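You operate a simulated robot arm through the tools that you are given. There is no shell and no other tool. Be economical: measure what you need, move in short steps, check, and stop when the job is done.

You are at the controls of a simulated two-armed robot. One attempt, no reset.

## Task
Stack the carton labelled "tabs" from the top of the paper pallets by the sink on top of the carton that says "tape". Take the cloth from the top shelf of unit three and put it on the top of the delivery. Close the oil lid of unit two. Take the white jar from the grey top of unit one and put it on the green top of unit three. Take the wedge from the top shelf of unit one and put it on the grey top of unit one. Put the clear cartridge marked "black" from the green top of unit one on the low shelf of the proof bench and the clear cartridge labelled "cyan" on the clear half of the green top of unit three. Put the soap on the clear half of the green top of unit one. Do these in any order. Set down upright: jar, clear cartridge.

It is judged by the outcome, as a careful person would: the job done as asked, and still so three seconds after it is handed in. It fails if anything else is knocked over, pushed out of place, dropped, spilled or broken. Lids that push on must go on centred and level and be pressed home; caps that screw on are set level and turned clockwise until they are tight. Flat cloth is picked up by pressing the open fingertips on it (5 to 10 N) and closing them slowly along it; thin cloth reads only 2 to 8 mm in the jaws.

## Robot
Two 7-joint arms with two-finger parallel grippers on one trunk, on a base that drives. Base frame: it is fixed to the floor where the robot stands at the start and does not move with it; the origin is under the middle of the robot, x ahead of it, y to its left, z up; the surface under the hand at the start is at about z = 1080. Units: mm, degrees, N and s.
The left shoulder is at the start at [62, 198, 1162], the right one opposite. With the tool pointing down near the work surface each hand reaches from about 260 to 700 mm from the robot's upright axis, wherever it stands, measured 20 degrees to its own side. Places, roughly: carton [1000, 0, 1000]; clear cartridge [-4750, -3000, 1000]; clear half of the green top of unit one [-4700, -3100, 1000]; clear half of the green top of unit three [-1500, -3100, 1000]; cloth (7x5x4 cm) [-1600, -1300, 800]; green top of unit three [-1700, -3000, 1000]; grey top of unit one [-4900, -1500, 1000]; jar [-4750, -1500, 1000]; low shelf of the proof bench [-4600, -5900, 200]; oil lid of unit two [-3200, -1300, 400]; soap [-6750, -2750, 500]; top of the delivery (30x24 cm) [1680, -2960, 900]; wedge (4x10x4 cm) [-4800, -1200, 800]. Payload 1.57 kg a hand.
The tool frame of a hand sits at the grasp point between the pads (the TCP): z along the fingers, y along the line on which they close. The tips reach 30 mm beyond it. Largest opening 110 mm; finger width 24, thickness 12; the body of the gripper, 48 by 112 mm, starts 78 mm behind the TCP.
Orientation is that of the tool frame in the base frame, as [roll, pitch, yaw] about the fixed x, y, z axes, in that order (R = Rz(yaw) Ry(pitch) Rx(roll)). With the fingers straight down and closing along the base's y, the tool's x points along the base's -x, its y along +y and its z along -z.

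## Interface
- The arms move only by the tool apply_moves. It takes "left_rows", "right_rows" or both (then of equal length, played together; a hand with none holds still); each is a list of rows, each a list of 7 numbers: the opening, from 0 (shut) to 1 (fully open), then the shift along the base's x, y, z in mm, then the turn, a rotation vector about the base's x, y, z in degrees. In form: [[grip, dx, dy, dz, wx, wy, wz], ...]. A call has 1 to 8 rows; each row is the pose to reach, as a shift and turn from the pose commanded when the call began. Rows are played at 5 a second. More than 50 mm and 8.6 degrees between two rows, or a gripper value outside its range, and nothing of the call is played. A pose out of reach is approached as far as the arm can. The call stops where the force on the tool passes 40 N (or 10 N more than at its start, if that is more) or the arm is blocked; 0.2 s more then pass. The fingers move at their own pace (about 72 mm/s each) and stop on an object; they squeeze with about 25 N. The grip force told is the motor's: it shows also when the fingers shut on nothing. Time passes only in rows, and 0.2 s behind the last, so rows that repeat a pose let the fingers close. The reply holds the time, the measured pose of the TCP, the force on the tool along the base axes, the opening and the grip force, in the units named above and with some noise, with the torque about the TCP (base axes, N m) and any sound that the robot's microphone picked up.
- Cameras (640 x 400 px; columns grow to the right, rows downward): "scene" is now at [116.4, 9.1, 1758.7]; the picture's right is [0.09, -1.00, 0.00], its down [-0.66, -0.06, -0.75] and it looks along [0.75, 0.07, -0.66] (base axes); focal length 282 px, centre (320, 200). "left" rides on the left gripper at [70, -16, -142] in its tool frame; the picture's right is [0.23, 0.97, 0.00], its down [-0.86, 0.20, -0.48] and it looks along [-0.47, 0.11, 0.88] (tool axes); focal length 222 px, centre (320, 200). "right" rides on the right gripper at [70, 16, -141] in its tool frame; the picture's right is [-0.23, 0.97, 0.00], its down [-0.85, -0.20, -0.48] and it looks along [-0.47, -0.11, 0.88] (tool axes); focal length 222 px, centre (320, 200). There is no depth. A picture from a camera that has moved, and an enlarged one, comes with that camera's place and axes in the base frame and with its lens.
- get_image(camera): a new picture of that camera. No time passes.
- raise_lower(by): slides the trunk up (or, below 0, down) by that many mm; the arms and the scene camera ride with it, the base frame stays. It gives what a move gives, with no picture.
- base_move(legs): drives the robot by 1 to 6 legs, each [ahead, left, turn to the left] in mm, mm and degrees, along the robot's own axes; the way and the turn of a leg run together, so that a leg with both is an arc; at most 1500 mm and 180 degrees a leg. The arms and the cameras ride along, it lands a little off, and it stops where it bumps. It gives what a move gives.
- aim_head(pan, tilt): turns the head with the scene camera to pan (to the left, within 86 degrees either way) and tilt (down, from -29 to 69), counted from straight ahead of the robot. It gives what a move gives.
- close_up(camera, box): a new picture of the part [left, top, right, bottom] of that camera's present view, enlarged. No time passes.
- job_done(): hands the job in; it is judged then, once.

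Go step by step. Nothing tells you exact positions but the pictures and the camera data: compare them with the known pose of the tool, close in by small moves and look again before you grip or let go. The budget is 217 turns and 228 pictures, counting those below and the enlarged ones. Unless the task says otherwise, let go and move clear before handing in, and close with one line.

The tools are called after "Request:" as a command line: name --argument value ..., lists and objects as JSON in quotes. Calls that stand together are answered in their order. apply_moves: Moves the arms, as the interface text tells. Its arguments: {"type":"object","properties":{"left_rows":{"type":"array"},"right_rows":{"type":"array"}},"required":[]} The other tools are called the same way: raise_lower (by) slides the trunk up or down; base_move (legs) drives the base; aim_head (pan, tilt) turns the head that bears the scene camera; get_image (camera) takes a picture; close_up (camera, box) takes an enlarged picture of a part of a camera's view; job_done () hands the job in.

At the start:

```text
time: 0.0
left_ee_pos: [509.7, 353.0, 1385.3]
left_orientation: [180.0, 0.0, 180.0]
left_force: [0.1, -0.2, -0.2]
left_ft_torque: [-0.02, 0.01, 0.02]
left_finger_gap: 110.2
left_grip_force: 0.0
right_ee_pos: [437.7, -104.1, 1464.9]
right_orientation: [180.0, -0.1, -179.9]
right_force: [0.0, -0.7, 0.1]
right_ft_torque: [0.01, 0.02, -0.01]
right_finger_gap: 110.0
right_grip_force: 0.0
trunk travel left (down, up): [-759.0, 231.0]
robot x, y, heading: [-1.3, 0.2, -0.2]
head pan, tilt: [5.2, 41.3]
```

scene: 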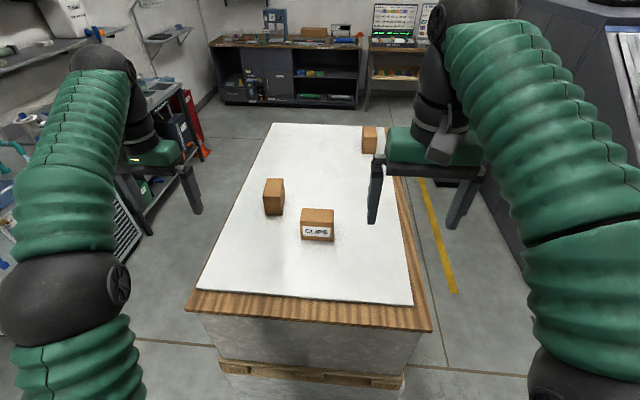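
right: 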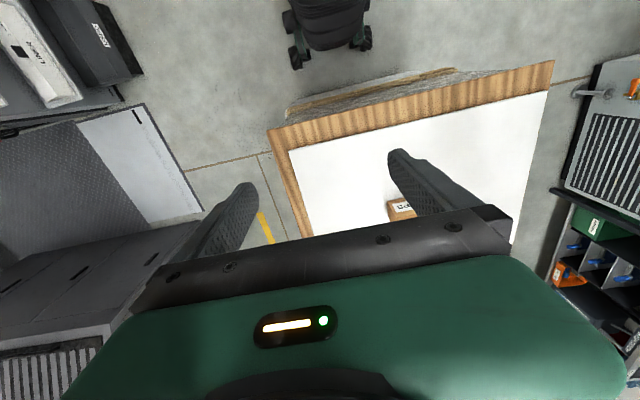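
left: 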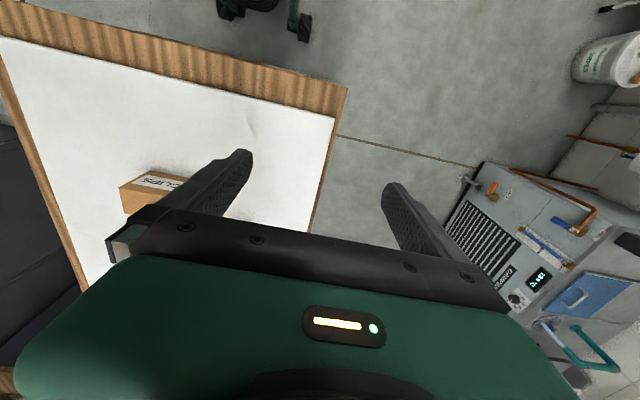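

I see three cartons on the paper pallet; one reads "CLIPS", the other two need reading. I'll look closer.

Request:
close_up --camera "scene" --box '[220, 110, 420, 260]'

Request:
aim_head --pan -60 --tilt 25

Request:
get_image --camera "scene"

```text
2.67 times, centred on (320, 185) of scene
camera zoom: at [116.4, 9.1, 1758.7], right [0.09, -1.0, 0.0], down [-0.66, -0.06, -0.75], along [0.75, 0.07, -0.66], focal length 752 px, centre (320, 240)
```

zoom: 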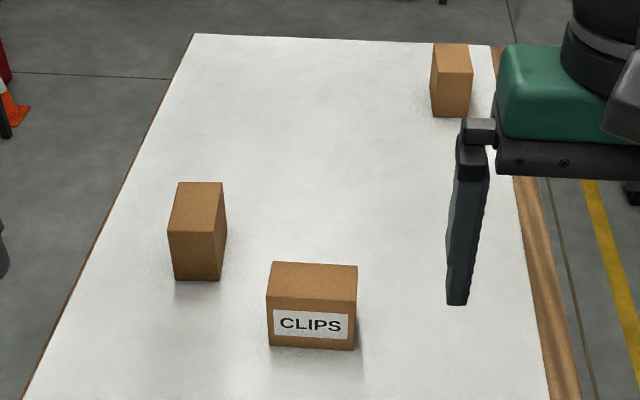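

```text
time: 1.4
left_ee_pos: [510.8, 353.6, 1386.2]
left_orientation: [-180.0, 0.0, -179.9]
left_force: [-0.1, 0.4, 0.5]
left_ft_torque: [0.02, 0.01, -0.01]
left_finger_gap: 110.2
left_grip_force: 0.0
right_ee_pos: [436.6, -104.5, 1465.3]
right_orientation: [180.0, 0.0, -180.0]
right_force: [-0.4, -0.3, -1.0]
right_ft_torque: [-0.07, -0.02, -0.03]
right_finger_gap: 110.2
right_grip_force: 0.1
trunk travel left (down, up): [-759.0, 231.0]
robot x, y, heading: [1.4, -0.2, -0.3]
head pan, tilt: [-60.0, 25.0]
```

```text
223 pictures are left
camera scene: at [79.2, -78.3, 1784.1], right [-0.87, -0.5, 0.0], down [-0.21, 0.37, -0.91], along [0.45, -0.78, -0.42], focal length 282 px, centre (320, 200)
```

scene: 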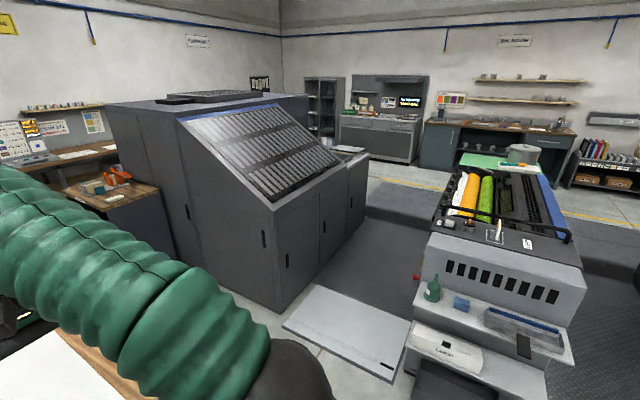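

Far and left cartons have labels on faces I can't see. I'll drive to the right side of the pallet, facing it.

Request:
base_move --legs '[[0, -720, 0], [1000, 0, 0], [0, 0, 90]]'

Request:
aim_head --pan 0 --tilt 45

Request:
get_image --camera "scene"

```text
time: 13.8
left_ee_pos: [636.4, -207.7, 1385.9]
left_orientation: [-180.0, 0.0, -90.0]
left_force: [-0.1, 1.0, 0.1]
left_ft_torque: [0.01, 0.01, -0.01]
left_finger_gap: 110.0
left_grip_force: 0.1
right_ee_pos: [1093.5, -279.4, 1464.6]
right_orientation: [-179.9, 0.1, -90.0]
right_force: [-0.1, 0.7, -0.6]
right_ft_torque: [-0.01, 0.01, 0.0]
right_finger_gap: 109.9
right_grip_force: 0.1
trunk travel left (down, up): [-759.0, 231.0]
robot x, y, heading: [992.4, -717.9, 90.2]
head pan, tilt: [-60.0, 25.0]
```

```text
time: 15.1
left_ee_pos: [636.8, -208.8, 1385.9]
left_orientation: [-179.9, 0.1, -89.9]
left_force: [-0.2, 0.0, -0.2]
left_ft_torque: [0.02, 0.01, -0.02]
left_finger_gap: 110.1
left_grip_force: 0.0
right_ee_pos: [1093.5, -281.5, 1466.7]
right_orientation: [-180.0, 0.0, -89.9]
right_force: [-0.8, -0.2, 0.3]
right_ft_torque: [0.01, 0.01, -0.02]
right_finger_gap: 110.0
right_grip_force: 0.1
trunk travel left (down, up): [-759.0, 231.0]
robot x, y, heading: [986.5, -716.9, 90.0]
head pan, tilt: [0.0, 45.0]
```

```text
222 pictures are left
camera scene: at [987.7, -600.9, 1753.4], right [1.0, 0.0, 0.0], down [0.0, -0.71, -0.71], along [0.0, 0.71, -0.71], focal length 282 px, centre (320, 200)
```

scene: 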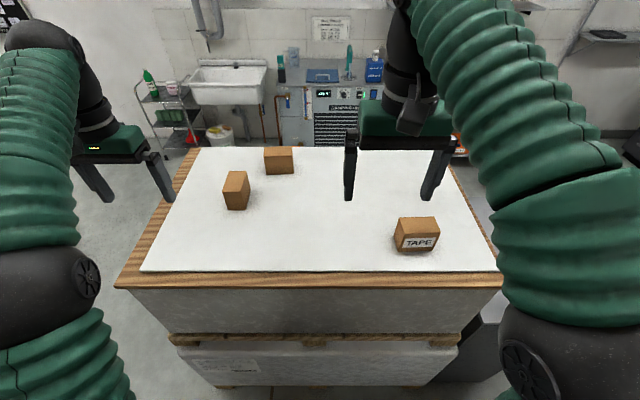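

TAPE is the far-right carton, so the carton near (835,240) should be TABS by elimination. I'll go to the near end of the pallet to pick it with the left hand.

Request:
base_move --legs '[[0, 0, -90], [-900, 0, 0], [0, 780, 0]]'

Request:
aim_head --pan 10 --tilt 60

Request:
get_image --camera "scene"

Request:
get_image --camera "left"

```text
time: 27.4
left_ee_pos: [646.2, 392.6, 1387.9]
left_orientation: [179.9, 0.1, 178.1]
left_force: [-0.2, -0.1, -0.4]
left_ft_torque: [0.06, -0.03, 0.01]
left_finger_gap: 109.8
left_grip_force: 0.1
right_ee_pos: [558.4, -62.9, 1464.0]
right_orientation: [179.9, 0.1, 178.2]
right_force: [0.7, -0.4, -0.8]
right_ft_torque: [0.03, 0.01, 0.0]
right_finger_gap: 109.9
right_grip_force: 0.0
trunk travel left (down, up): [-759.0, 231.0]
robot x, y, heading: [130.4, 59.3, -2.1]
head pan, tilt: [0.0, 45.0]
```

```text
time: 28.1
left_ee_pos: [647.0, 394.3, 1386.9]
left_orientation: [-179.9, 0.1, 178.1]
left_force: [-0.6, -0.5, -0.3]
left_ft_torque: [-0.03, -0.02, -0.02]
left_finger_gap: 110.1
left_grip_force: 0.1
right_ee_pos: [557.5, -60.5, 1467.2]
right_orientation: [180.0, 0.1, 178.0]
right_force: [-0.4, -0.3, -0.2]
right_ft_torque: [-0.02, 0.01, -0.02]
right_finger_gap: 109.8
right_grip_force: 0.0
trunk travel left (down, up): [-759.0, 231.0]
robot x, y, heading: [125.0, 61.5, -2.0]
head pan, tilt: [10.0, 60.0]
```

```text
221 pictures are left
camera scene: at [226.5, 67.3, 1734.0], right [0.14, -0.99, 0.0], down [-0.86, -0.12, -0.5], along [0.49, 0.07, -0.87], focal length 282 px, centre (320, 200)
```

scene: 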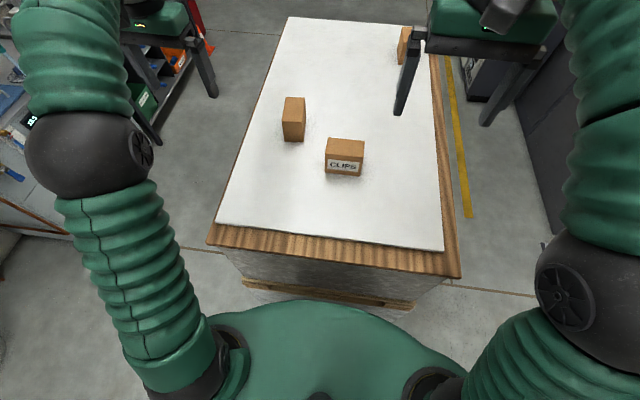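

```text
220 pictures are left
camera left: at [575.5, 381.2, 1528.2], right [-0.19, 0.98, 0.0], down [0.86, 0.17, 0.48], along [0.47, 0.09, -0.88], focal length 222 px, centre (320, 200)
```

left: 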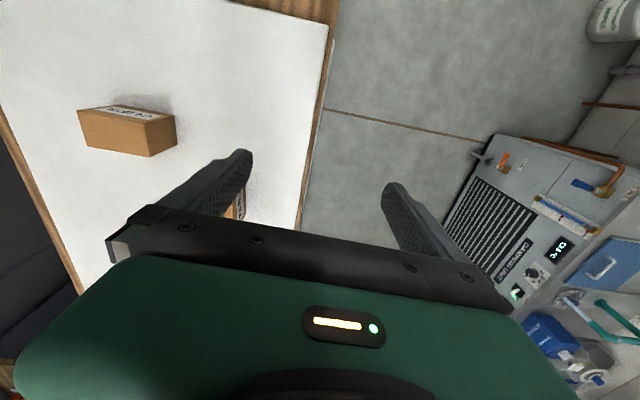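

TABS is confirmed at about (836,228), top ≈1163, its label on the +y side. I'll raise the trunk for reach and bring the left hand above it.

Request:
raise_lower --by 120

Request:
apply_moves --left_rows '[[1, 24, -21, -28, 0, 0, 1.8], [1, 47, -42, -56, 0, 0, 1.8], [1, 71, -62, -84, 0, 0, 1.8], [1, 95, -83, -112, 0, 0, 1.8], [1, 118, -104, -140, 0, 0, 1.8], [1, 142, -125, -168, 0, 0, 1.8], [1, 165, -145, -196, 0, 0, 1.8], [1, 189, -166, -220, 0, 0, 1.8]]'

Request:
get_image --camera "left"

Request:
get_image --camera "scene"

```text
time: 29.6
left_ee_pos: [645.3, 395.4, 1506.1]
left_orientation: [-179.9, 0.1, 178.1]
left_force: [0.2, 0.1, -0.1]
left_ft_torque: [0.02, 0.03, 0.03]
left_finger_gap: 110.1
left_grip_force: 0.0
right_ee_pos: [557.2, -58.6, 1586.0]
right_orientation: [-179.9, 0.1, 178.1]
right_force: [-0.2, -0.5, -0.6]
right_ft_torque: [-0.01, -0.03, -0.02]
right_finger_gap: 110.1
right_grip_force: 0.1
trunk travel left (down, up): [-879.0, 111.0]
robot x, y, heading: [129.8, 62.9, -1.8]
head pan, tilt: [10.0, 60.0]
```

```text
time: 31.4
left_ee_pos: [802.6, 227.5, 1288.3]
left_orientation: [180.0, 0.1, -180.0]
left_force: [-1.2, -0.3, 0.1]
left_ft_torque: [0.0, -0.01, 0.0]
left_finger_gap: 109.8
left_grip_force: 0.1
left hand out of reach, approached as far as the arm can: row 7, 8
right_ee_pos: [558.8, -59.9, 1586.3]
right_orientation: [-179.9, 0.1, 178.2]
right_force: [0.5, 0.2, -0.2]
right_ft_torque: [0.01, 0.01, -0.01]
right_finger_gap: 109.9
right_grip_force: 0.0
trunk travel left (down, up): [-879.0, 111.0]
robot x, y, heading: [125.7, 62.1, -1.8]
head pan, tilt: [10.0, 60.0]
```

```text
219 pictures are left
camera left: at [732.8, 213.3, 1430.0], right [-0.23, 0.97, 0.0], down [0.85, 0.2, 0.48], along [0.47, 0.11, -0.88], focal length 222 px, centre (320, 200)
```

left: 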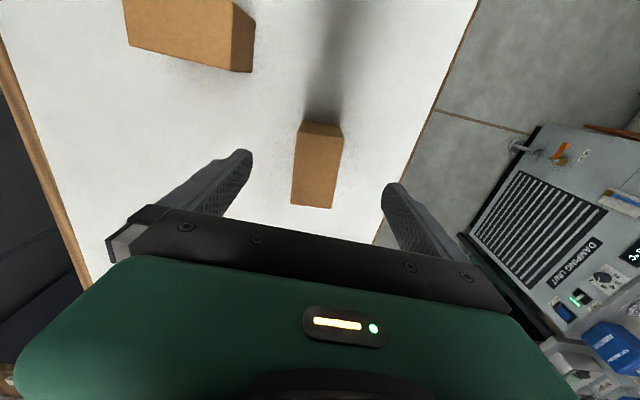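

```text
218 pictures are left
camera scene: at [227.5, 67.4, 1854.0], right [0.14, -0.99, 0.0], down [-0.86, -0.12, -0.5], along [0.49, 0.07, -0.87], focal length 282 px, centre (320, 200)
```

scene: 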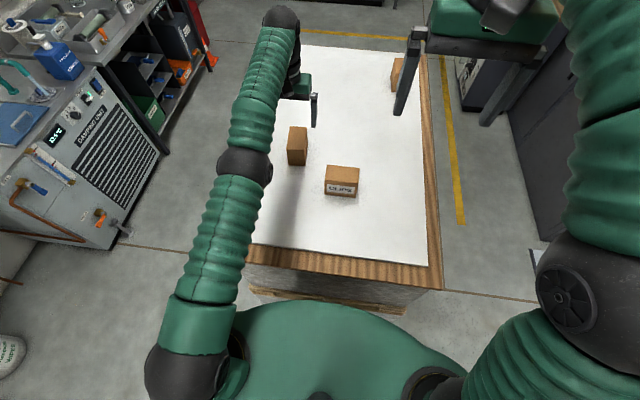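

The hand ran out of reach at x=803 and needs 838. I'll creep the base ahead 45 mm.

Request:
base_move --legs '[[45, 0, 1.5]]'

Request:
get_image --camera "left"

```text
time: 32.3
left_ee_pos: [814.7, 253.8, 1296.3]
left_orientation: [-179.9, 0.6, -178.1]
left_force: [-0.4, 0.3, 0.1]
left_ft_torque: [-0.02, -0.07, 0.0]
left_finger_gap: 110.2
left_grip_force: 0.0
right_ee_pos: [578.4, -43.3, 1591.4]
right_orientation: [180.0, 0.6, 180.0]
right_force: [-0.5, 0.3, -0.2]
right_ft_torque: [-0.03, 0.0, 0.02]
right_finger_gap: 110.0
right_grip_force: 0.1
trunk travel left (down, up): [-879.0, 111.0]
robot x, y, heading: [156.8, 60.7, 0.2]
head pan, tilt: [10.0, 60.0]
```

```text
217 pictures are left
camera left: at [744.2, 236.3, 1436.3], right [-0.26, 0.97, 0.0], down [0.84, 0.23, 0.49], along [0.47, 0.12, -0.87], focal length 222 px, centre (320, 200)
```

left: 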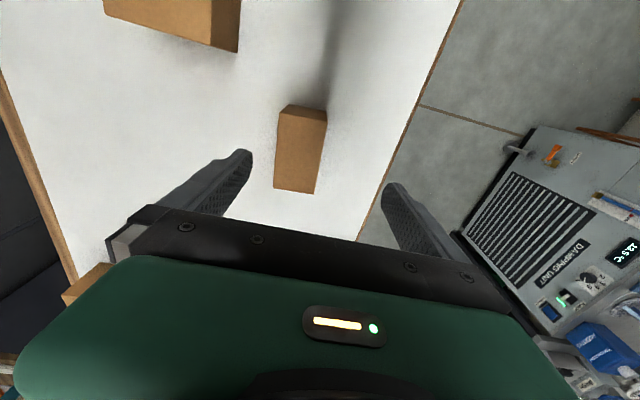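

The base tilted slightly — it's touching the pallet. I'll back off 12 mm.

Request:
base_move --legs '[[-12, 0, 0]]'

Request:
get_image --camera "left"

```text
time: 33.1
left_ee_pos: [812.3, 256.4, 1288.1]
left_orientation: [-179.9, 0.2, -178.2]
left_force: [-0.5, -0.2, -0.5]
left_ft_torque: [-0.02, -0.01, 0.0]
left_finger_gap: 110.0
left_grip_force: 0.1
right_ee_pos: [577.0, -41.2, 1584.7]
right_orientation: [-179.9, 0.3, -180.0]
right_force: [0.5, 0.0, 0.2]
right_ft_torque: [-0.02, 0.03, -0.04]
right_finger_gap: 109.9
right_grip_force: 0.0
trunk travel left (down, up): [-879.0, 111.0]
robot x, y, heading: [145.4, 63.9, 0.1]
head pan, tilt: [10.0, 60.0]
```

```text
216 pictures are left
camera left: at [742.3, 238.3, 1427.6], right [-0.26, 0.97, 0.0], down [0.85, 0.23, 0.48], along [0.47, 0.12, -0.88], focal length 222 px, centre (320, 200)
```

left: 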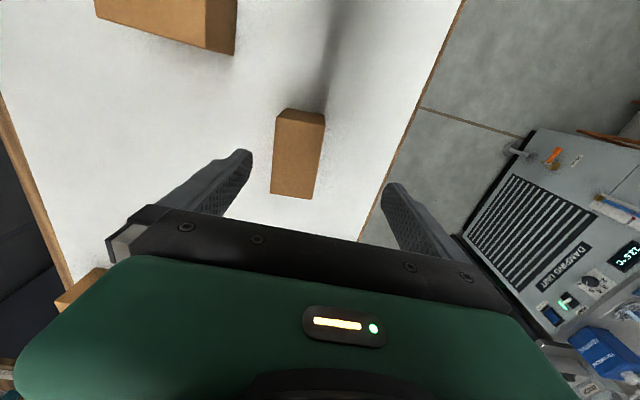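

TABS is centred at about (840,232), turned about 6°. I'll align over it and come down partway.

Request:
apply_moves --left_rows '[[1, 14, -12, 0, 0, 0, 2.5], [1, 28, -24, 0, 0, 0, 4.6], [1, 28, -24, -40, 0, 0, 4.6], [1, 28, -24, -70, 0, 0, 4.6]]'

Request:
get_image --camera "left"

```text
time: 34.1
left_ee_pos: [827.2, 229.2, 1215.8]
left_orientation: [-179.9, 0.0, -173.6]
left_force: [0.4, 0.4, 0.5]
left_ft_torque: [0.01, 0.04, 0.0]
left_finger_gap: 110.1
left_grip_force: 0.0
left hand out of reach, approached as far as the arm can: row 1, 2, 3, 4
right_ee_pos: [580.9, -38.6, 1584.1]
right_orientation: [-179.8, 0.0, -180.0]
right_force: [0.7, -0.4, -0.1]
right_ft_torque: [-0.01, 0.0, 0.03]
right_finger_gap: 110.1
right_grip_force: 0.1
trunk travel left (down, up): [-879.0, 111.0]
robot x, y, heading: [145.5, 62.0, -0.0]
head pan, tilt: [10.0, 60.0]
```

```text
215 pictures are left
camera left: at [759.0, 206.2, 1356.4], right [-0.33, 0.94, 0.0], down [0.83, 0.29, 0.48], along [0.45, 0.16, -0.88], focal length 222 px, centre (320, 200)
```

left: 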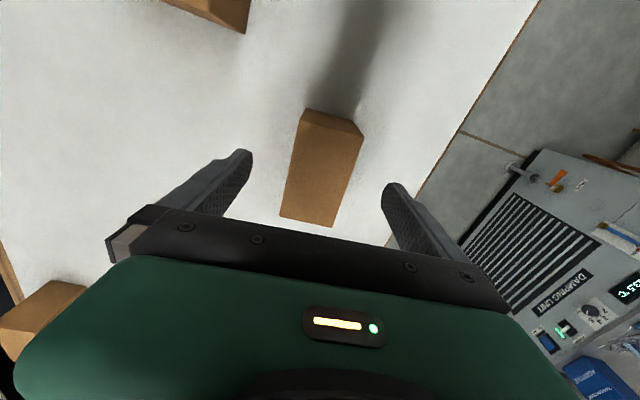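

Alignment is good. I'll descend and close.

Request:
apply_moves --left_rows '[[1, -2, 2, -40, 0, 0, 0], [1, -2, 2, -84, 0, 0, 0], [0.3, -2, 2, -84, 0, 0, 0], [0.3, -2, 2, -84, 0, 0, 0], [0.3, -2, 2, -84, 0, 0, 0]]'

Request:
get_image --camera "left"

```text
time: 35.3
left_ee_pos: [828.0, 230.6, 1132.7]
left_orientation: [-180.0, 0.0, -173.6]
left_force: [0.2, 0.7, 0.4]
left_ft_torque: [0.01, 0.05, 0.0]
left_finger_gap: 58.0
left_grip_force: 25.0
left hand out of reach, approached as far as the arm can: row 1, 2, 3, 4, 5
right_ee_pos: [578.5, -40.0, 1585.3]
right_orientation: [-179.8, 0.2, 180.0]
right_force: [0.1, 0.0, -0.3]
right_ft_torque: [0.03, 0.03, 0.01]
right_finger_gap: 110.1
right_grip_force: 0.2
trunk travel left (down, up): [-879.0, 111.0]
robot x, y, heading: [141.6, 67.5, 0.0]
head pan, tilt: [10.0, 60.0]
```

```text
214 pictures are left
camera left: at [761.1, 207.2, 1273.1], right [-0.33, 0.94, 0.0], down [0.83, 0.29, 0.48], along [0.45, 0.16, -0.88], focal length 222 px, centre (320, 200)
```

left: 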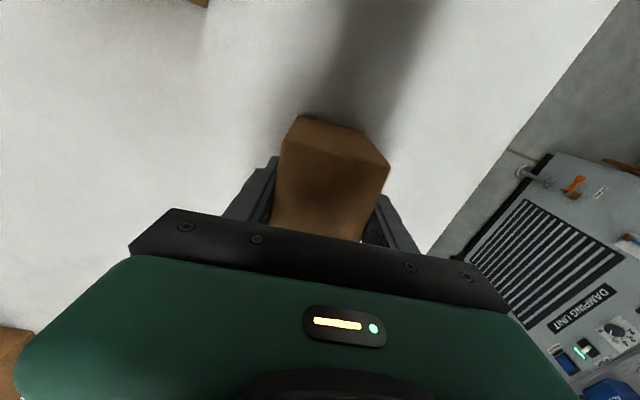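

Gripped (58 mm). Lifting and retracting toward the body.

Request:
apply_moves --left_rows '[[0.3, -2, 0, 40, 0, 0, 0], [0.3, -5, 0, 90, 0, 0, 0], [0.3, -10, 0, 140, 0, 0, 0], [0.3, -30, 5, 180, 0, 0, 0], [0.3, -70, 15, 205, 0, 0, 0], [0.3, -110, 25, 220, 0, 0, 0], [0.3, -150, 35, 230, 0, 0, 0], [0.3, -190, 45, 235, 0, 0, 0]]'

Request:
get_image --camera "left"

```text
refused: row 3 steps farther than a row can; nothing moved
```

```text
213 pictures are left
camera left: at [761.1, 207.2, 1273.1], right [-0.33, 0.94, 0.0], down [0.83, 0.29, 0.48], along [0.45, 0.16, -0.88], focal length 222 px, centre (320, 200)
```

left: 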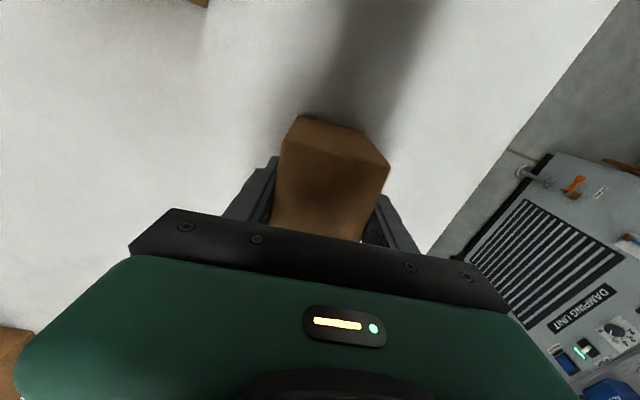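

Refused for step size only; retrying with smaller steps.

Request:
apply_moves --left_rows '[[0.3, -2, 0, 40, 0, 0, 0], [0.3, -5, 0, 85, 0, 0, 0], [0.3, -10, 0, 130, 0, 0, 0], [0.3, -30, 5, 170, 0, 0, 0], [0.3, -70, 15, 190, 0, 0, 0], [0.3, -110, 25, 205, 0, 0, 0], [0.3, -152, 35, 215, 0, 0, 0], [0.3, -195, 45, 220, 0, 0, 0]]'

Request:
get_image --camera "left"

```text
time: 37.1
left_ee_pos: [779.7, 264.7, 1380.8]
left_orientation: [-179.8, 0.1, -173.6]
left_force: [-1.0, -0.5, -0.1]
left_ft_torque: [-0.03, 0.0, -0.04]
left_finger_gap: 33.2
left_grip_force: 0.1
left hand out of reach, approached as far as the arm can: row 4, 5, 6, 7, 8
right_ee_pos: [578.0, -39.5, 1584.5]
right_orientation: [-179.8, 0.1, -179.9]
right_force: [0.3, 0.1, 0.1]
right_ft_torque: [-0.03, 0.0, -0.01]
right_finger_gap: 110.0
right_grip_force: 0.1
trunk travel left (down, up): [-879.0, 111.0]
robot x, y, heading: [142.5, 59.8, -0.1]
head pan, tilt: [10.0, 60.0]
```

```text
212 pictures are left
camera left: at [712.1, 241.3, 1522.0], right [-0.33, 0.94, 0.0], down [0.83, 0.29, 0.48], along [0.45, 0.16, -0.88], focal length 222 px, centre (320, 200)
```

left: 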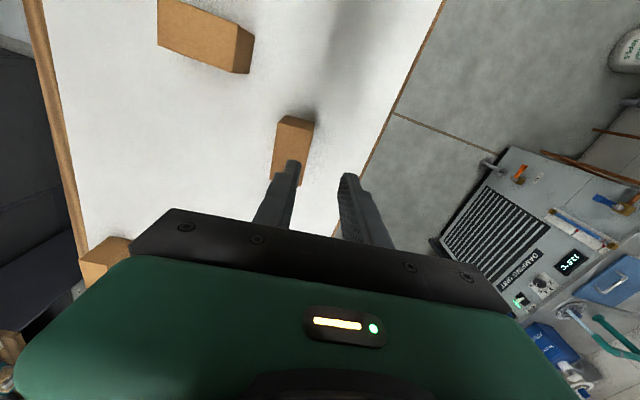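

The carton slipped out and still stands near where it was; the arm also got stuck near full stretch. I'll check where the arm settles.

Request:
apply_moves --left_rows '[[1, 0, 0, 0, 0, 0, 0], [1, 0, 0, 0, 0, 0, 0], [1, 0, 0, 0, 0, 0, 0]]'

Request:
get_image --camera "left"

Request:
get_image --camera "scene"

```text
time: 37.9
left_ee_pos: [779.0, 263.5, 1380.6]
left_orientation: [-179.9, 0.1, -173.6]
left_force: [0.4, 1.1, 1.0]
left_ft_torque: [-0.02, 0.0, -0.02]
left_finger_gap: 110.2
left_grip_force: 0.2
right_ee_pos: [577.9, -39.3, 1584.9]
right_orientation: [-179.9, 0.2, 180.0]
right_force: [0.2, 0.0, -0.6]
right_ft_torque: [-0.02, 0.02, -0.01]
right_finger_gap: 109.9
right_grip_force: 0.1
trunk travel left (down, up): [-879.0, 111.0]
robot x, y, heading: [143.3, 61.7, -0.0]
head pan, tilt: [10.0, 60.0]
```

```text
211 pictures are left
camera left: at [712.5, 241.0, 1521.6], right [-0.33, 0.94, 0.0], down [0.83, 0.29, 0.48], along [0.45, 0.16, -0.88], focal length 222 px, centre (320, 200)
```

left: 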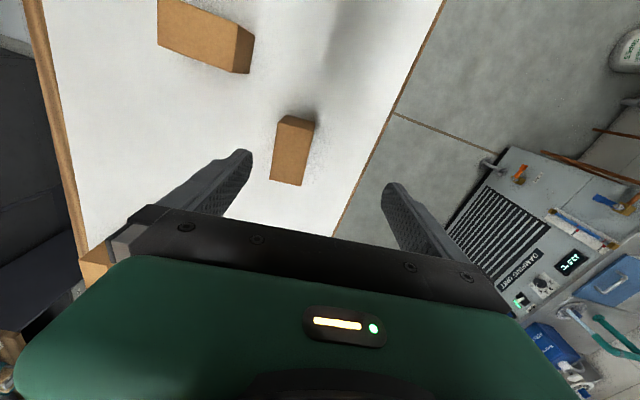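

```text
210 pictures are left
camera scene: at [243.6, 74.3, 1853.9], right [0.17, -0.98, 0.0], down [-0.85, -0.15, -0.5], along [0.49, 0.09, -0.87], focal length 282 px, centre (320, 200)
```

scene: 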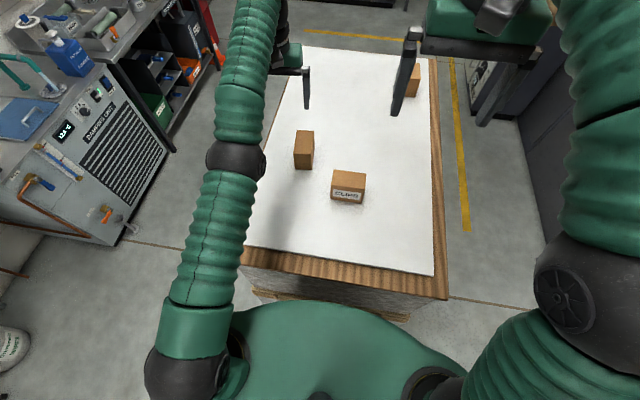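

The near end is too far a reach. I'll go to the pallet's left side instead, where TABS is well within the right hand's reach; first retract the left arm.

Request:
apply_moves --left_rows '[[1, -30, 5, 0, 0, 0, 0], [1, -70, 15, 0, 0, 0, 0], [1, -110, 25, 0, 0, 0, 0], [1, -150, 35, 0, 0, 0, 0], [1, -190, 45, 0, 0, 0, 0]]'

Request:
base_move --legs '[[-100, 0, 0], [0, 640, 0], [577, 0, 0], [0, 0, -45]]'

Request:
raise_lower --by -60

Request:
aim_head --pan -15 --tilt 50

Request:
get_image --camera "scene"

Request:
get_image --camera "right"

```text
time: 39.1
left_ee_pos: [767.0, 306.6, 1403.6]
left_orientation: [-179.8, 0.0, -173.7]
left_force: [-0.4, 0.2, 0.0]
left_ft_torque: [-0.03, -0.01, 0.0]
left_finger_gap: 110.0
left_grip_force: 0.0
left hand out of reach, approached as far as the arm can: row 1, 2, 3, 4, 5
right_ee_pos: [576.9, -37.3, 1583.9]
right_orientation: [-179.8, 0.2, -179.9]
right_force: [-0.2, 1.1, -0.3]
right_ft_torque: [0.0, 0.0, 0.01]
right_finger_gap: 109.9
right_grip_force: 0.0
trunk travel left (down, up): [-879.0, 111.0]
robot x, y, heading: [141.7, 56.9, 0.2]
head pan, tilt: [10.0, 60.0]
```

```text
time: 48.1
left_ee_pos: [1243.6, 545.6, 1410.2]
left_orientation: [178.6, 0.2, 147.9]
left_force: [0.3, 0.2, 0.6]
left_ft_torque: [0.0, 0.01, 0.0]
left_finger_gap: 109.9
left_grip_force: 0.0
right_ee_pos: [878.3, 392.3, 1583.2]
right_orientation: [178.6, 0.3, 141.4]
right_force: [0.5, -0.1, 0.3]
right_ft_torque: [-0.02, 0.0, 0.01]
right_finger_gap: 110.0
right_grip_force: 0.1
trunk travel left (down, up): [-879.0, 111.0]
robot x, y, heading: [624.6, 776.5, -38.4]
head pan, tilt: [10.0, 60.0]
stopped in leg 4: the robot was blocked; the commanded pose is now the measured one
```

```text
time: 49.1
left_ee_pos: [1245.5, 553.8, 1351.2]
left_orientation: [178.9, 0.4, 148.1]
left_force: [-0.4, -0.1, 0.0]
left_ft_torque: [0.01, 0.02, 0.01]
left_finger_gap: 110.1
left_grip_force: 0.2
right_ee_pos: [879.4, 400.9, 1525.5]
right_orientation: [178.9, 0.4, 141.6]
right_force: [0.1, 0.8, -0.5]
right_ft_torque: [-0.06, -0.06, -0.01]
right_finger_gap: 109.8
right_grip_force: 0.1
trunk travel left (down, up): [-819.0, 171.0]
robot x, y, heading: [626.3, 773.7, -38.2]
head pan, tilt: [10.0, 60.0]
```

```text
time: 50.0
left_ee_pos: [1246.1, 552.9, 1350.2]
left_orientation: [178.9, 0.4, 148.1]
left_force: [-0.1, -0.6, 0.1]
left_ft_torque: [0.0, 0.01, -0.04]
left_finger_gap: 110.0
left_grip_force: 0.1
right_ee_pos: [881.7, 397.4, 1525.7]
right_orientation: [178.8, 0.3, 141.7]
right_force: [0.3, 0.0, -0.2]
right_ft_torque: [-0.01, -0.03, 0.03]
right_finger_gap: 109.8
right_grip_force: 0.1
trunk travel left (down, up): [-819.0, 171.0]
robot x, y, heading: [626.8, 770.8, -38.6]
head pan, tilt: [-15.0, 50.0]
```

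```text
209 pictures are left
camera scene: at [705.7, 699.6, 1807.1], right [-0.8, -0.6, 0.01], down [-0.46, 0.61, -0.64], along [0.38, -0.52, -0.77], focal length 282 px, centre (320, 200)
```

scene: 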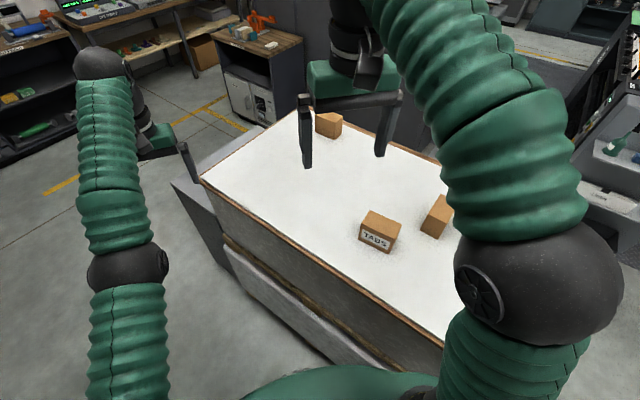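

```text
208 pictures are left
camera right: at [833.2, 452.6, 1667.4], right [0.78, 0.62, 0.02], down [0.54, -0.69, 0.48], along [0.31, -0.36, -0.88], focal length 222 px, centre (320, 200)
```

right: 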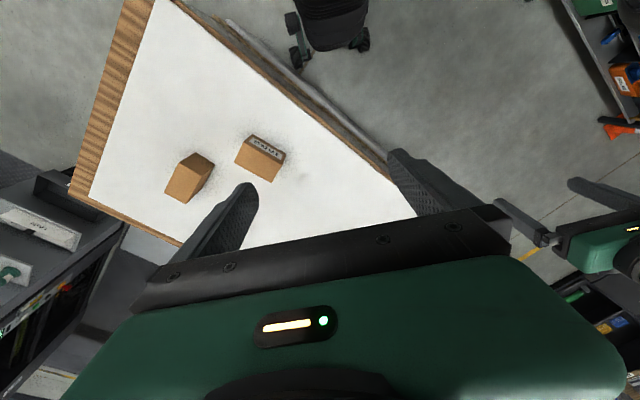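

Label "TABS" confirmed. The base seems in light contact with something (1° tilt); I'll back off 40 mm.

Request:
base_move --legs '[[-40, 0, 0]]'

Request:
aim_head --pan -30 --tilt 69

Request:
get_image --camera "scene"

```text
time: 50.9
left_ee_pos: [1228.2, 575.5, 1342.4]
left_orientation: [179.2, -0.3, 148.0]
left_force: [1.1, 0.2, -0.3]
left_ft_torque: [-0.03, 0.08, 0.01]
left_finger_gap: 109.9
left_grip_force: 0.1
right_ee_pos: [864.0, 421.5, 1520.6]
right_orientation: [179.1, -0.3, 141.6]
right_force: [1.0, 0.4, -0.6]
right_ft_torque: [0.0, 0.08, 0.02]
right_finger_gap: 110.1
right_grip_force: 0.0
trunk travel left (down, up): [-819.0, 171.0]
robot x, y, heading: [593.9, 796.5, -38.6]
head pan, tilt: [-15.0, 50.0]
```

```text
time: 51.7
left_ee_pos: [1219.8, 575.5, 1347.7]
left_orientation: [179.1, 0.0, 147.9]
left_force: [0.2, -0.6, 0.1]
left_ft_torque: [0.0, 0.0, 0.01]
left_finger_gap: 109.9
left_grip_force: 0.0
right_ee_pos: [854.0, 421.3, 1522.8]
right_orientation: [178.9, 0.1, 141.6]
right_force: [-0.3, -0.3, -1.5]
right_ft_torque: [0.0, 0.02, 0.0]
right_finger_gap: 110.1
right_grip_force: 0.1
trunk travel left (down, up): [-819.0, 171.0]
robot x, y, heading: [596.0, 797.0, -38.6]
head pan, tilt: [-30.0, 68.8]
```

```text
207 pictures are left
camera scene: at [649.9, 723.6, 1784.3], right [-0.93, -0.37, 0.0], down [-0.35, 0.87, -0.36], along [0.13, -0.34, -0.93], focal length 282 px, centre (320, 200)
```

scene: 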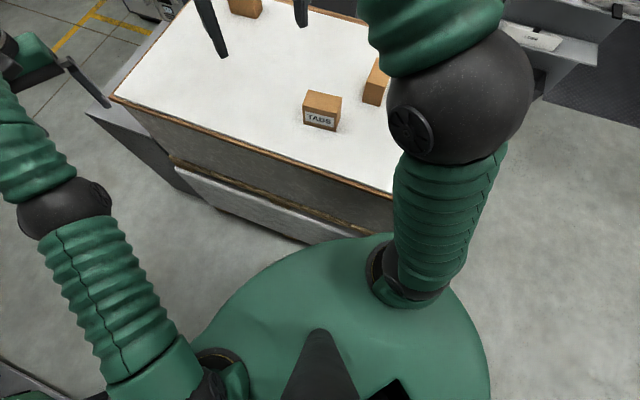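

Still tilted about 1°. I'll look for what's touching at the sides.

Request:
aim_head --pan 86 --tilt 55

Request:
get_image --camera "scene"

Request:
aim_head --pan -86 --tilt 55

Request:
get_image --camera "scene"

```text
time: 53.6
left_ee_pos: [1215.5, 577.1, 1349.3]
left_orientation: [178.9, 0.3, 147.9]
left_force: [-0.8, 1.2, 0.1]
left_ft_torque: [-0.04, -0.02, -0.04]
left_finger_gap: 110.0
left_grip_force: 0.0
right_ee_pos: [847.3, 422.3, 1523.2]
right_orientation: [178.8, 0.4, 141.6]
right_force: [-0.5, 0.1, 0.4]
right_ft_torque: [-0.01, 0.01, -0.05]
right_finger_gap: 109.9
right_grip_force: 0.0
trunk travel left (down, up): [-819.0, 171.0]
robot x, y, heading: [595.4, 797.7, -38.2]
head pan, tilt: [85.9, 55.0]
```

```text
206 pictures are left
camera scene: at [671.3, 829.7, 1800.1], right [0.74, -0.68, 0.0], down [-0.55, -0.6, -0.57], along [0.39, 0.42, -0.82], focal length 282 px, centre (320, 200)
```

scene: 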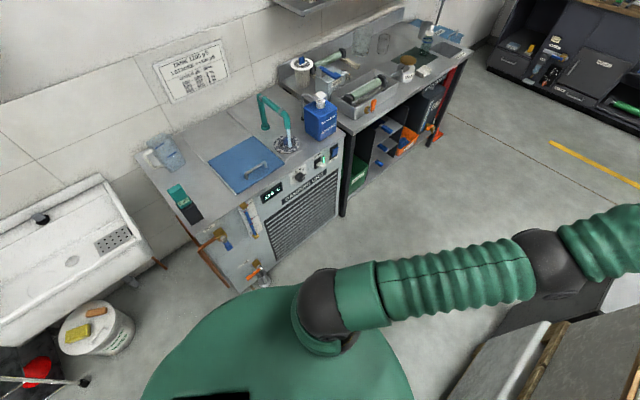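

```text
time: 56.2
left_ee_pos: [1214.3, 576.6, 1350.6]
left_orientation: [178.9, 0.3, 147.9]
left_force: [-0.5, -0.4, -0.1]
left_ft_torque: [0.0, -0.01, -0.03]
left_finger_gap: 110.2
left_grip_force: 0.0
right_ee_pos: [848.6, 422.7, 1522.6]
right_orientation: [178.8, 0.3, 141.6]
right_force: [0.0, 0.7, -0.1]
right_ft_torque: [0.0, 0.01, -0.01]
right_finger_gap: 109.9
right_grip_force: 0.0
trunk travel left (down, up): [-819.0, 171.0]
robot x, y, heading: [596.5, 798.7, -38.5]
head pan, tilt: [-85.9, 55.0]
```

```text
205 pictures are left
camera scene: at [581.3, 716.6, 1800.1], right [-0.83, 0.56, 0.0], down [0.46, 0.68, -0.57], along [-0.33, -0.47, -0.82], focal length 282 px, centre (320, 200)
```

scene: 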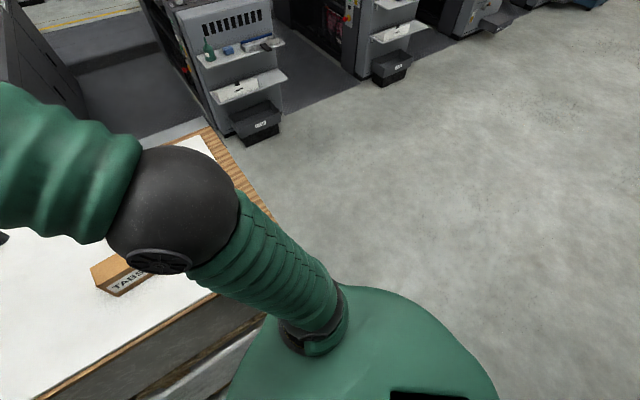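

Nothing visible is touching. I'll back away 90 mm more and try to fold the left arm by lowering it.

Request:
base_move --legs '[[-90, 0, 0]]'

Request:
apply_moves --left_rows '[[1, -20, 20, -30, 0, 0, 0], [1, -40, 40, -50, 0, 0, 0], [1, -65, 60, -60, 0, 0, 0], [1, -90, 80, -70, 0, 0, 0], [1, -120, 100, -70, 0, 0, 0], [1, -150, 110, -70, 0, 0, 0]]'

```text
time: 57.3
left_ee_pos: [1151.5, 625.8, 1343.6]
left_orientation: [178.8, -0.1, 147.9]
left_force: [0.6, 0.1, -0.1]
left_ft_torque: [0.04, 0.0, 0.04]
left_finger_gap: 110.0
left_grip_force: 0.0
right_ee_pos: [788.4, 470.3, 1519.7]
right_orientation: [178.8, -0.4, 141.6]
right_force: [0.5, -0.2, -1.3]
right_ft_torque: [0.06, 0.0, -0.03]
right_finger_gap: 109.9
right_grip_force: 0.1
trunk travel left (down, up): [-819.0, 171.0]
robot x, y, heading: [523.6, 855.4, -38.3]
head pan, tilt: [-85.9, 55.0]
```

```text
time: 58.7
left_ee_pos: [1149.5, 630.1, 1341.4]
left_orientation: [178.8, 0.2, 148.1]
left_force: [-0.2, 0.5, 0.1]
left_ft_torque: [-0.04, 0.03, -0.01]
left_finger_gap: 109.6
left_grip_force: 0.0
left hand out of reach, approached as far as the arm can: row 1, 2, 3, 4, 5, 6
right_ee_pos: [777.2, 479.8, 1524.1]
right_orientation: [178.8, 0.2, 141.6]
right_force: [-0.4, 0.3, -0.3]
right_ft_torque: [0.02, 0.01, 0.02]
right_finger_gap: 110.3
right_grip_force: 0.1
trunk travel left (down, up): [-819.0, 171.0]
robot x, y, heading: [524.1, 857.3, -38.5]
head pan, tilt: [-85.9, 55.0]
```

The left arm is stuck at a singular stretch. I'll try other directions to free it: pure down, then an outward tilt.

Request:
apply_moves --left_rows '[[1, 0, 0, -20, 0, 0, 0], [1, 0, 0, -50, 0, 0, 0], [1, 0, 0, -90, 0, 0, 0]]'

Request:
apply_moves --left_rows '[[1, 0, 0, 0, 5, 5, 0], [1, 0, 0, 0, 8, 8, 0], [1, -20, 20, 0, 12, 12, 0], [1, -40, 40, 0, 12, 12, 0]]'

Request:
aim_head --pan 20 --tilt 40

Request:
get_image --camera "scene"

```text
time: 59.5
left_ee_pos: [1171.9, 610.2, 1262.2]
left_orientation: [178.9, 0.3, 148.0]
left_force: [0.2, -0.4, 0.5]
left_ft_torque: [0.01, 0.02, 0.03]
left_finger_gap: 110.1
left_grip_force: 0.0
left hand out of reach, approached as far as the arm can: row 1, 2, 3
right_ee_pos: [777.0, 479.6, 1524.1]
right_orientation: [178.9, 0.3, 141.6]
right_force: [-0.3, 0.1, -0.5]
right_ft_torque: [-0.02, -0.01, -0.02]
right_finger_gap: 110.0
right_grip_force: 0.1
trunk travel left (down, up): [-819.0, 171.0]
robot x, y, heading: [521.7, 857.6, -38.4]
head pan, tilt: [-85.9, 55.0]
```

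```text
time: 60.5
left_ee_pos: [1125.4, 655.6, 1259.7]
left_orientation: [175.0, -16.0, 148.5]
left_force: [0.1, -0.3, 0.5]
left_ft_torque: [-0.01, 0.02, 0.01]
left_finger_gap: 110.1
left_grip_force: 0.1
left hand out of reach, approached as far as the arm can: row 1, 2, 3, 4
right_ee_pos: [774.1, 481.2, 1525.1]
right_orientation: [178.9, 0.3, 141.5]
right_force: [0.3, -0.1, 0.5]
right_ft_torque: [0.0, 0.01, -0.01]
right_finger_gap: 110.0
right_grip_force: 0.1
trunk travel left (down, up): [-819.0, 171.0]
robot x, y, heading: [522.4, 849.2, -38.6]
head pan, tilt: [-85.9, 55.0]
```

```text
time: 62.4
left_ee_pos: [1125.7, 654.6, 1258.6]
left_orientation: [175.0, -16.0, 148.6]
left_force: [0.1, -0.1, -0.8]
left_ft_torque: [0.02, 0.01, -0.01]
left_finger_gap: 109.8
left_grip_force: 0.0
right_ee_pos: [774.0, 480.4, 1526.0]
right_orientation: [178.8, 0.3, 141.7]
right_force: [0.2, 0.7, 1.7]
right_ft_torque: [0.0, -0.01, 0.0]
right_finger_gap: 110.1
right_grip_force: 0.1
trunk travel left (down, up): [-819.0, 171.0]
robot x, y, heading: [523.4, 859.6, -38.6]
head pan, tilt: [20.0, 40.0]
```

```text
204 pictures are left
camera scene: at [631.7, 805.7, 1820.6], right [-0.32, -0.95, 0.0], down [-0.61, 0.2, -0.76], along [0.73, -0.24, -0.64], focal length 282 px, centre (320, 200)
```

scene: 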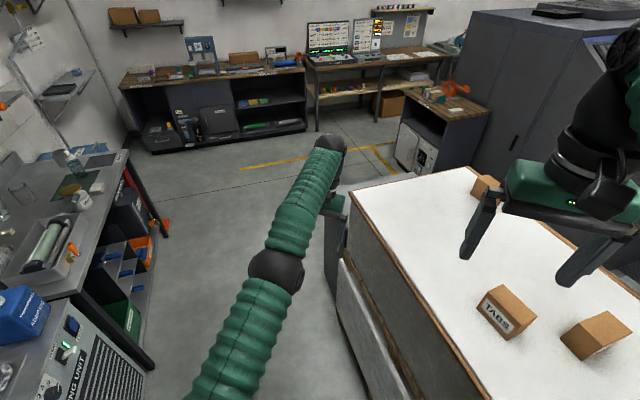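

The tilt let it come in. Continue retracting along the shoulder line.

Request:
apply_moves --left_rows '[[1, -16, 12, 0, 0, 0, 0], [1, -40, 30, 0, 0, 0, 0], [1, -72, 54, 0, 0, 0, 0], [1, -104, 78, 0, 0, 0, 0], [1, -136, 102, 0, 0, 0, 0], [1, -168, 126, 0, 0, 0, 0]]'

```text
time: 63.8
left_ee_pos: [951.6, 781.2, 1258.1]
left_orientation: [175.0, -16.0, 148.5]
left_force: [-0.1, 0.3, -0.8]
left_ft_torque: [-0.04, -0.04, 0.01]
left_finger_gap: 109.9
left_grip_force: 0.2
right_ee_pos: [771.8, 481.5, 1525.8]
right_orientation: [178.8, 0.4, 141.6]
right_force: [-0.1, 0.9, 0.6]
right_ft_torque: [-0.02, -0.01, 0.01]
right_finger_gap: 109.6
right_grip_force: 0.1
trunk travel left (down, up): [-819.0, 171.0]
robot x, y, heading: [524.5, 853.5, -38.4]
head pan, tilt: [20.0, 40.0]
```

The left arm is free. Now drive ahead 90 and level the left hand while turning the right hand to match the carton.

Request:
base_move --legs '[[90, 0, 0]]'

Request:
apply_moves --left_rows '[[1, 0, 0, 20, -4, -4, 0], [1, 0, 0, 50, -8, -8, 0], [1, 0, 0, 90, -12, -12, 0], [1, 0, 0, 110, -12, -12, 0], [1, 0, 0, 110, -12, -12, 0], [1, 0, 0, 110, -12, -12, 0]]' --right_rows '[[1, 0, -30, -30, 0, 0, 7.5], [1, 0, -60, -60, 0, 0, 15], [1, 0, -90, -90, 0, 0, 22.5], [1, 0, -120, -115, 0, 0, 30], [1, 0, -150, -140, 0, 0, 37.5], [1, 0, -180, -160, 0, 0, 44.4]]'

Request:
get_image --camera "right"

```text
time: 64.9
left_ee_pos: [1012.5, 733.9, 1261.3]
left_orientation: [175.0, -15.5, 148.6]
left_force: [-0.1, 0.2, 0.2]
left_ft_torque: [0.0, -0.01, -0.02]
left_finger_gap: 110.0
left_grip_force: 0.1
right_ee_pos: [832.4, 435.6, 1530.2]
right_orientation: [178.7, 1.0, 141.7]
right_force: [0.3, 1.2, 0.4]
right_ft_torque: [-0.09, -0.03, 0.01]
right_finger_gap: 109.8
right_grip_force: 0.1
trunk travel left (down, up): [-819.0, 171.0]
robot x, y, heading: [591.8, 799.4, -38.1]
head pan, tilt: [20.0, 40.0]
```

```text
time: 66.3
left_ee_pos: [1018.0, 724.8, 1367.2]
left_orientation: [178.8, 0.5, 148.1]
left_force: [-0.4, 0.2, 1.1]
left_ft_torque: [0.02, 0.0, -0.01]
left_finger_gap: 109.9
left_grip_force: 0.0
right_ee_pos: [840.9, 247.2, 1366.5]
right_orientation: [178.7, 0.5, -173.7]
right_force: [0.0, -0.4, -0.3]
right_ft_torque: [0.01, 0.02, 0.01]
right_finger_gap: 110.0
right_grip_force: 0.0
trunk travel left (down, up): [-819.0, 171.0]
robot x, y, heading: [592.1, 799.7, -38.1]
head pan, tilt: [20.0, 40.0]
```

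```text
203 pictures are left
camera right: at [769.4, 251.9, 1508.0], right [0.12, 0.99, 0.02], down [0.87, -0.12, 0.48], along [0.48, -0.04, -0.88], focal length 222 px, centre (320, 200)
```

right: 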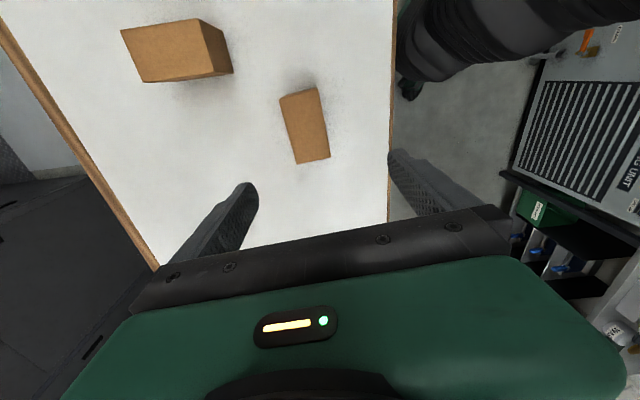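

The carton centre is at about (834,231). Correcting tilt and descending partway.

Request:
apply_moves --right_rows '[[1, -4, -8, -40, -0.7, 0.2, -0.7], [1, -7, -16, -85, -1.35, 0.36, -1.5], [1, -7, -16, -130, -1.35, 0.36, -1.5]]'

Request:
get_image --camera "right"

```text
time: 67.1
left_ee_pos: [1020.3, 724.5, 1366.2]
left_orientation: [178.8, 0.4, 148.2]
left_force: [-0.6, -0.2, 0.4]
left_ft_torque: [0.02, -0.02, 0.05]
left_finger_gap: 110.0
left_grip_force: 0.0
right_ee_pos: [835.5, 229.9, 1233.3]
right_orientation: [-180.0, -0.1, -175.4]
right_force: [-0.2, 0.1, 0.1]
right_ft_torque: [-0.01, 0.03, 0.01]
right_finger_gap: 109.9
right_grip_force: 0.1
trunk travel left (down, up): [-819.0, 171.0]
robot x, y, heading: [593.4, 798.2, -38.2]
head pan, tilt: [20.0, 40.0]
```

```text
202 pictures are left
camera right: at [764.9, 240.6, 1375.9], right [0.15, 0.99, 0.0], down [0.87, -0.13, 0.48], along [0.47, -0.07, -0.88], focal length 222 px, centre (320, 200)
```

right: 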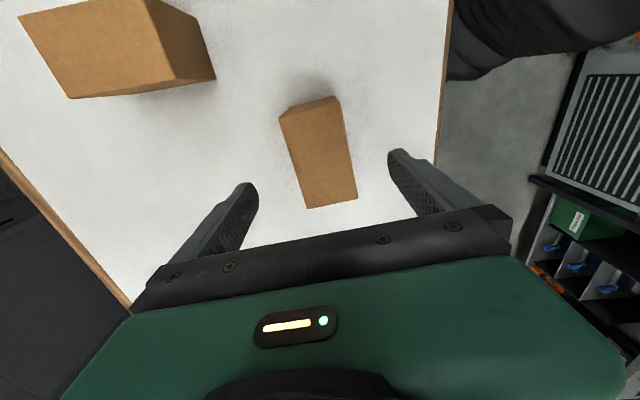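

Aligned. Descend and close fully.

Request:
apply_moves --right_rows '[[1, -1, 1, -40, 0, 0, 0], [1, -1, 1, -80, 0, 0, 0], [1, -1, 1, -110, 0, 0, 0], [0, -1, 1, -110, 0, 0, 0], [0, -1, 1, -110, 0, 0, 0], [0, -1, 1, -110, 0, 0, 0], [0, -1, 1, -110, 0, 0, 0], [0, -1, 1, -100, 0, 0, 0]]'

Request:
get_image --camera "right"

```text
time: 68.9
left_ee_pos: [1020.5, 724.7, 1366.7]
left_orientation: [178.8, 0.4, 148.1]
left_force: [0.0, -0.2, -0.1]
left_ft_torque: [0.0, 0.03, -0.01]
left_finger_gap: 110.0
left_grip_force: 0.1
right_ee_pos: [834.8, 230.4, 1135.2]
right_orientation: [-179.9, -0.1, -175.4]
right_force: [-0.5, 0.6, -1.6]
right_ft_torque: [0.02, 0.04, -0.02]
right_finger_gap: 57.4
right_grip_force: 24.7
trunk travel left (down, up): [-819.0, 171.0]
robot x, y, heading: [590.2, 798.1, -38.0]
head pan, tilt: [20.0, 40.0]
```

```text
201 pictures are left
camera right: at [764.2, 242.6, 1277.2], right [0.15, 0.99, 0.0], down [0.87, -0.13, 0.48], along [0.47, -0.07, -0.88], focal length 222 px, centre (320, 200)
```

right: 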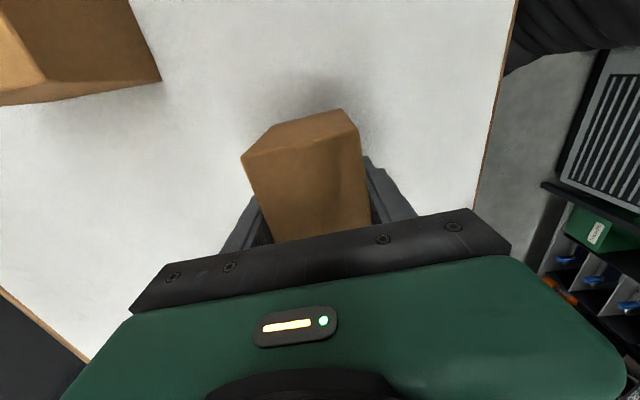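

Held and lightly loaded (~0.16 kg). Lifting.

Request:
apply_moves --right_rows '[[0, 0, 0, 35, 0, 0, 0], [0, 0, 10, 75, 0, 0, 0], [0, 0, 30, 115, 0, 0, 0], [0, 0, 60, 150, 0, 0, 0], [0, 0, 90, 175, 0, 0, 0], [0, 0, 120, 190, 0, 0, 0]]'

Request:
get_image --camera "right"

```text
time: 70.3
left_ee_pos: [1019.8, 727.3, 1366.5]
left_orientation: [178.8, 0.5, 148.1]
left_force: [-0.7, -0.2, 0.0]
left_ft_torque: [-0.03, 0.01, 0.03]
left_finger_gap: 110.0
left_grip_force: 0.1
right_ee_pos: [836.3, 354.6, 1326.9]
right_orientation: [-179.8, -0.1, -175.5]
right_force: [-0.1, -0.3, -2.6]
right_ft_torque: [-0.03, 0.02, 0.01]
right_finger_gap: 57.8
right_grip_force: 24.8
trunk travel left (down, up): [-819.0, 171.0]
robot x, y, heading: [594.1, 799.3, -38.0]
head pan, tilt: [20.0, 40.0]
```

```text
200 pictures are left
camera right: at [766.4, 365.6, 1469.0], right [0.15, 0.99, 0.0], down [0.87, -0.13, 0.48], along [0.47, -0.07, -0.88], focal length 222 px, centre (320, 200)
```

right: 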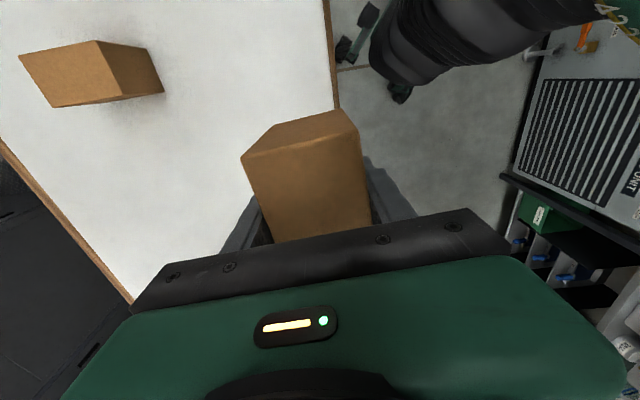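

TABS is held. Drive around the near end to the right side, turning 180° there.

Request:
base_move --legs '[[-467, -366, 0], [913, -1165, 0], [0, 0, 180]]'

```text
time: 87.9
left_ee_pos: [-433.9, -593.8, 1367.0]
left_orientation: [179.0, 0.4, -33.2]
left_force: [0.4, -0.7, 0.3]
left_ft_torque: [0.02, 0.02, 0.02]
left_finger_gap: 110.0
left_grip_force: 0.0
right_ee_pos: [-240.2, -224.1, 1325.9]
right_orientation: [-179.8, -0.2, 3.3]
right_force: [-0.2, 0.0, -1.4]
right_ft_torque: [-0.01, -0.02, 0.0]
right_finger_gap: 57.8
right_grip_force: 25.0
trunk travel left (down, up): [-819.0, 171.0]
robot x, y, heading: [-3.9, -678.1, 140.4]
head pan, tilt: [20.0, 40.0]
```

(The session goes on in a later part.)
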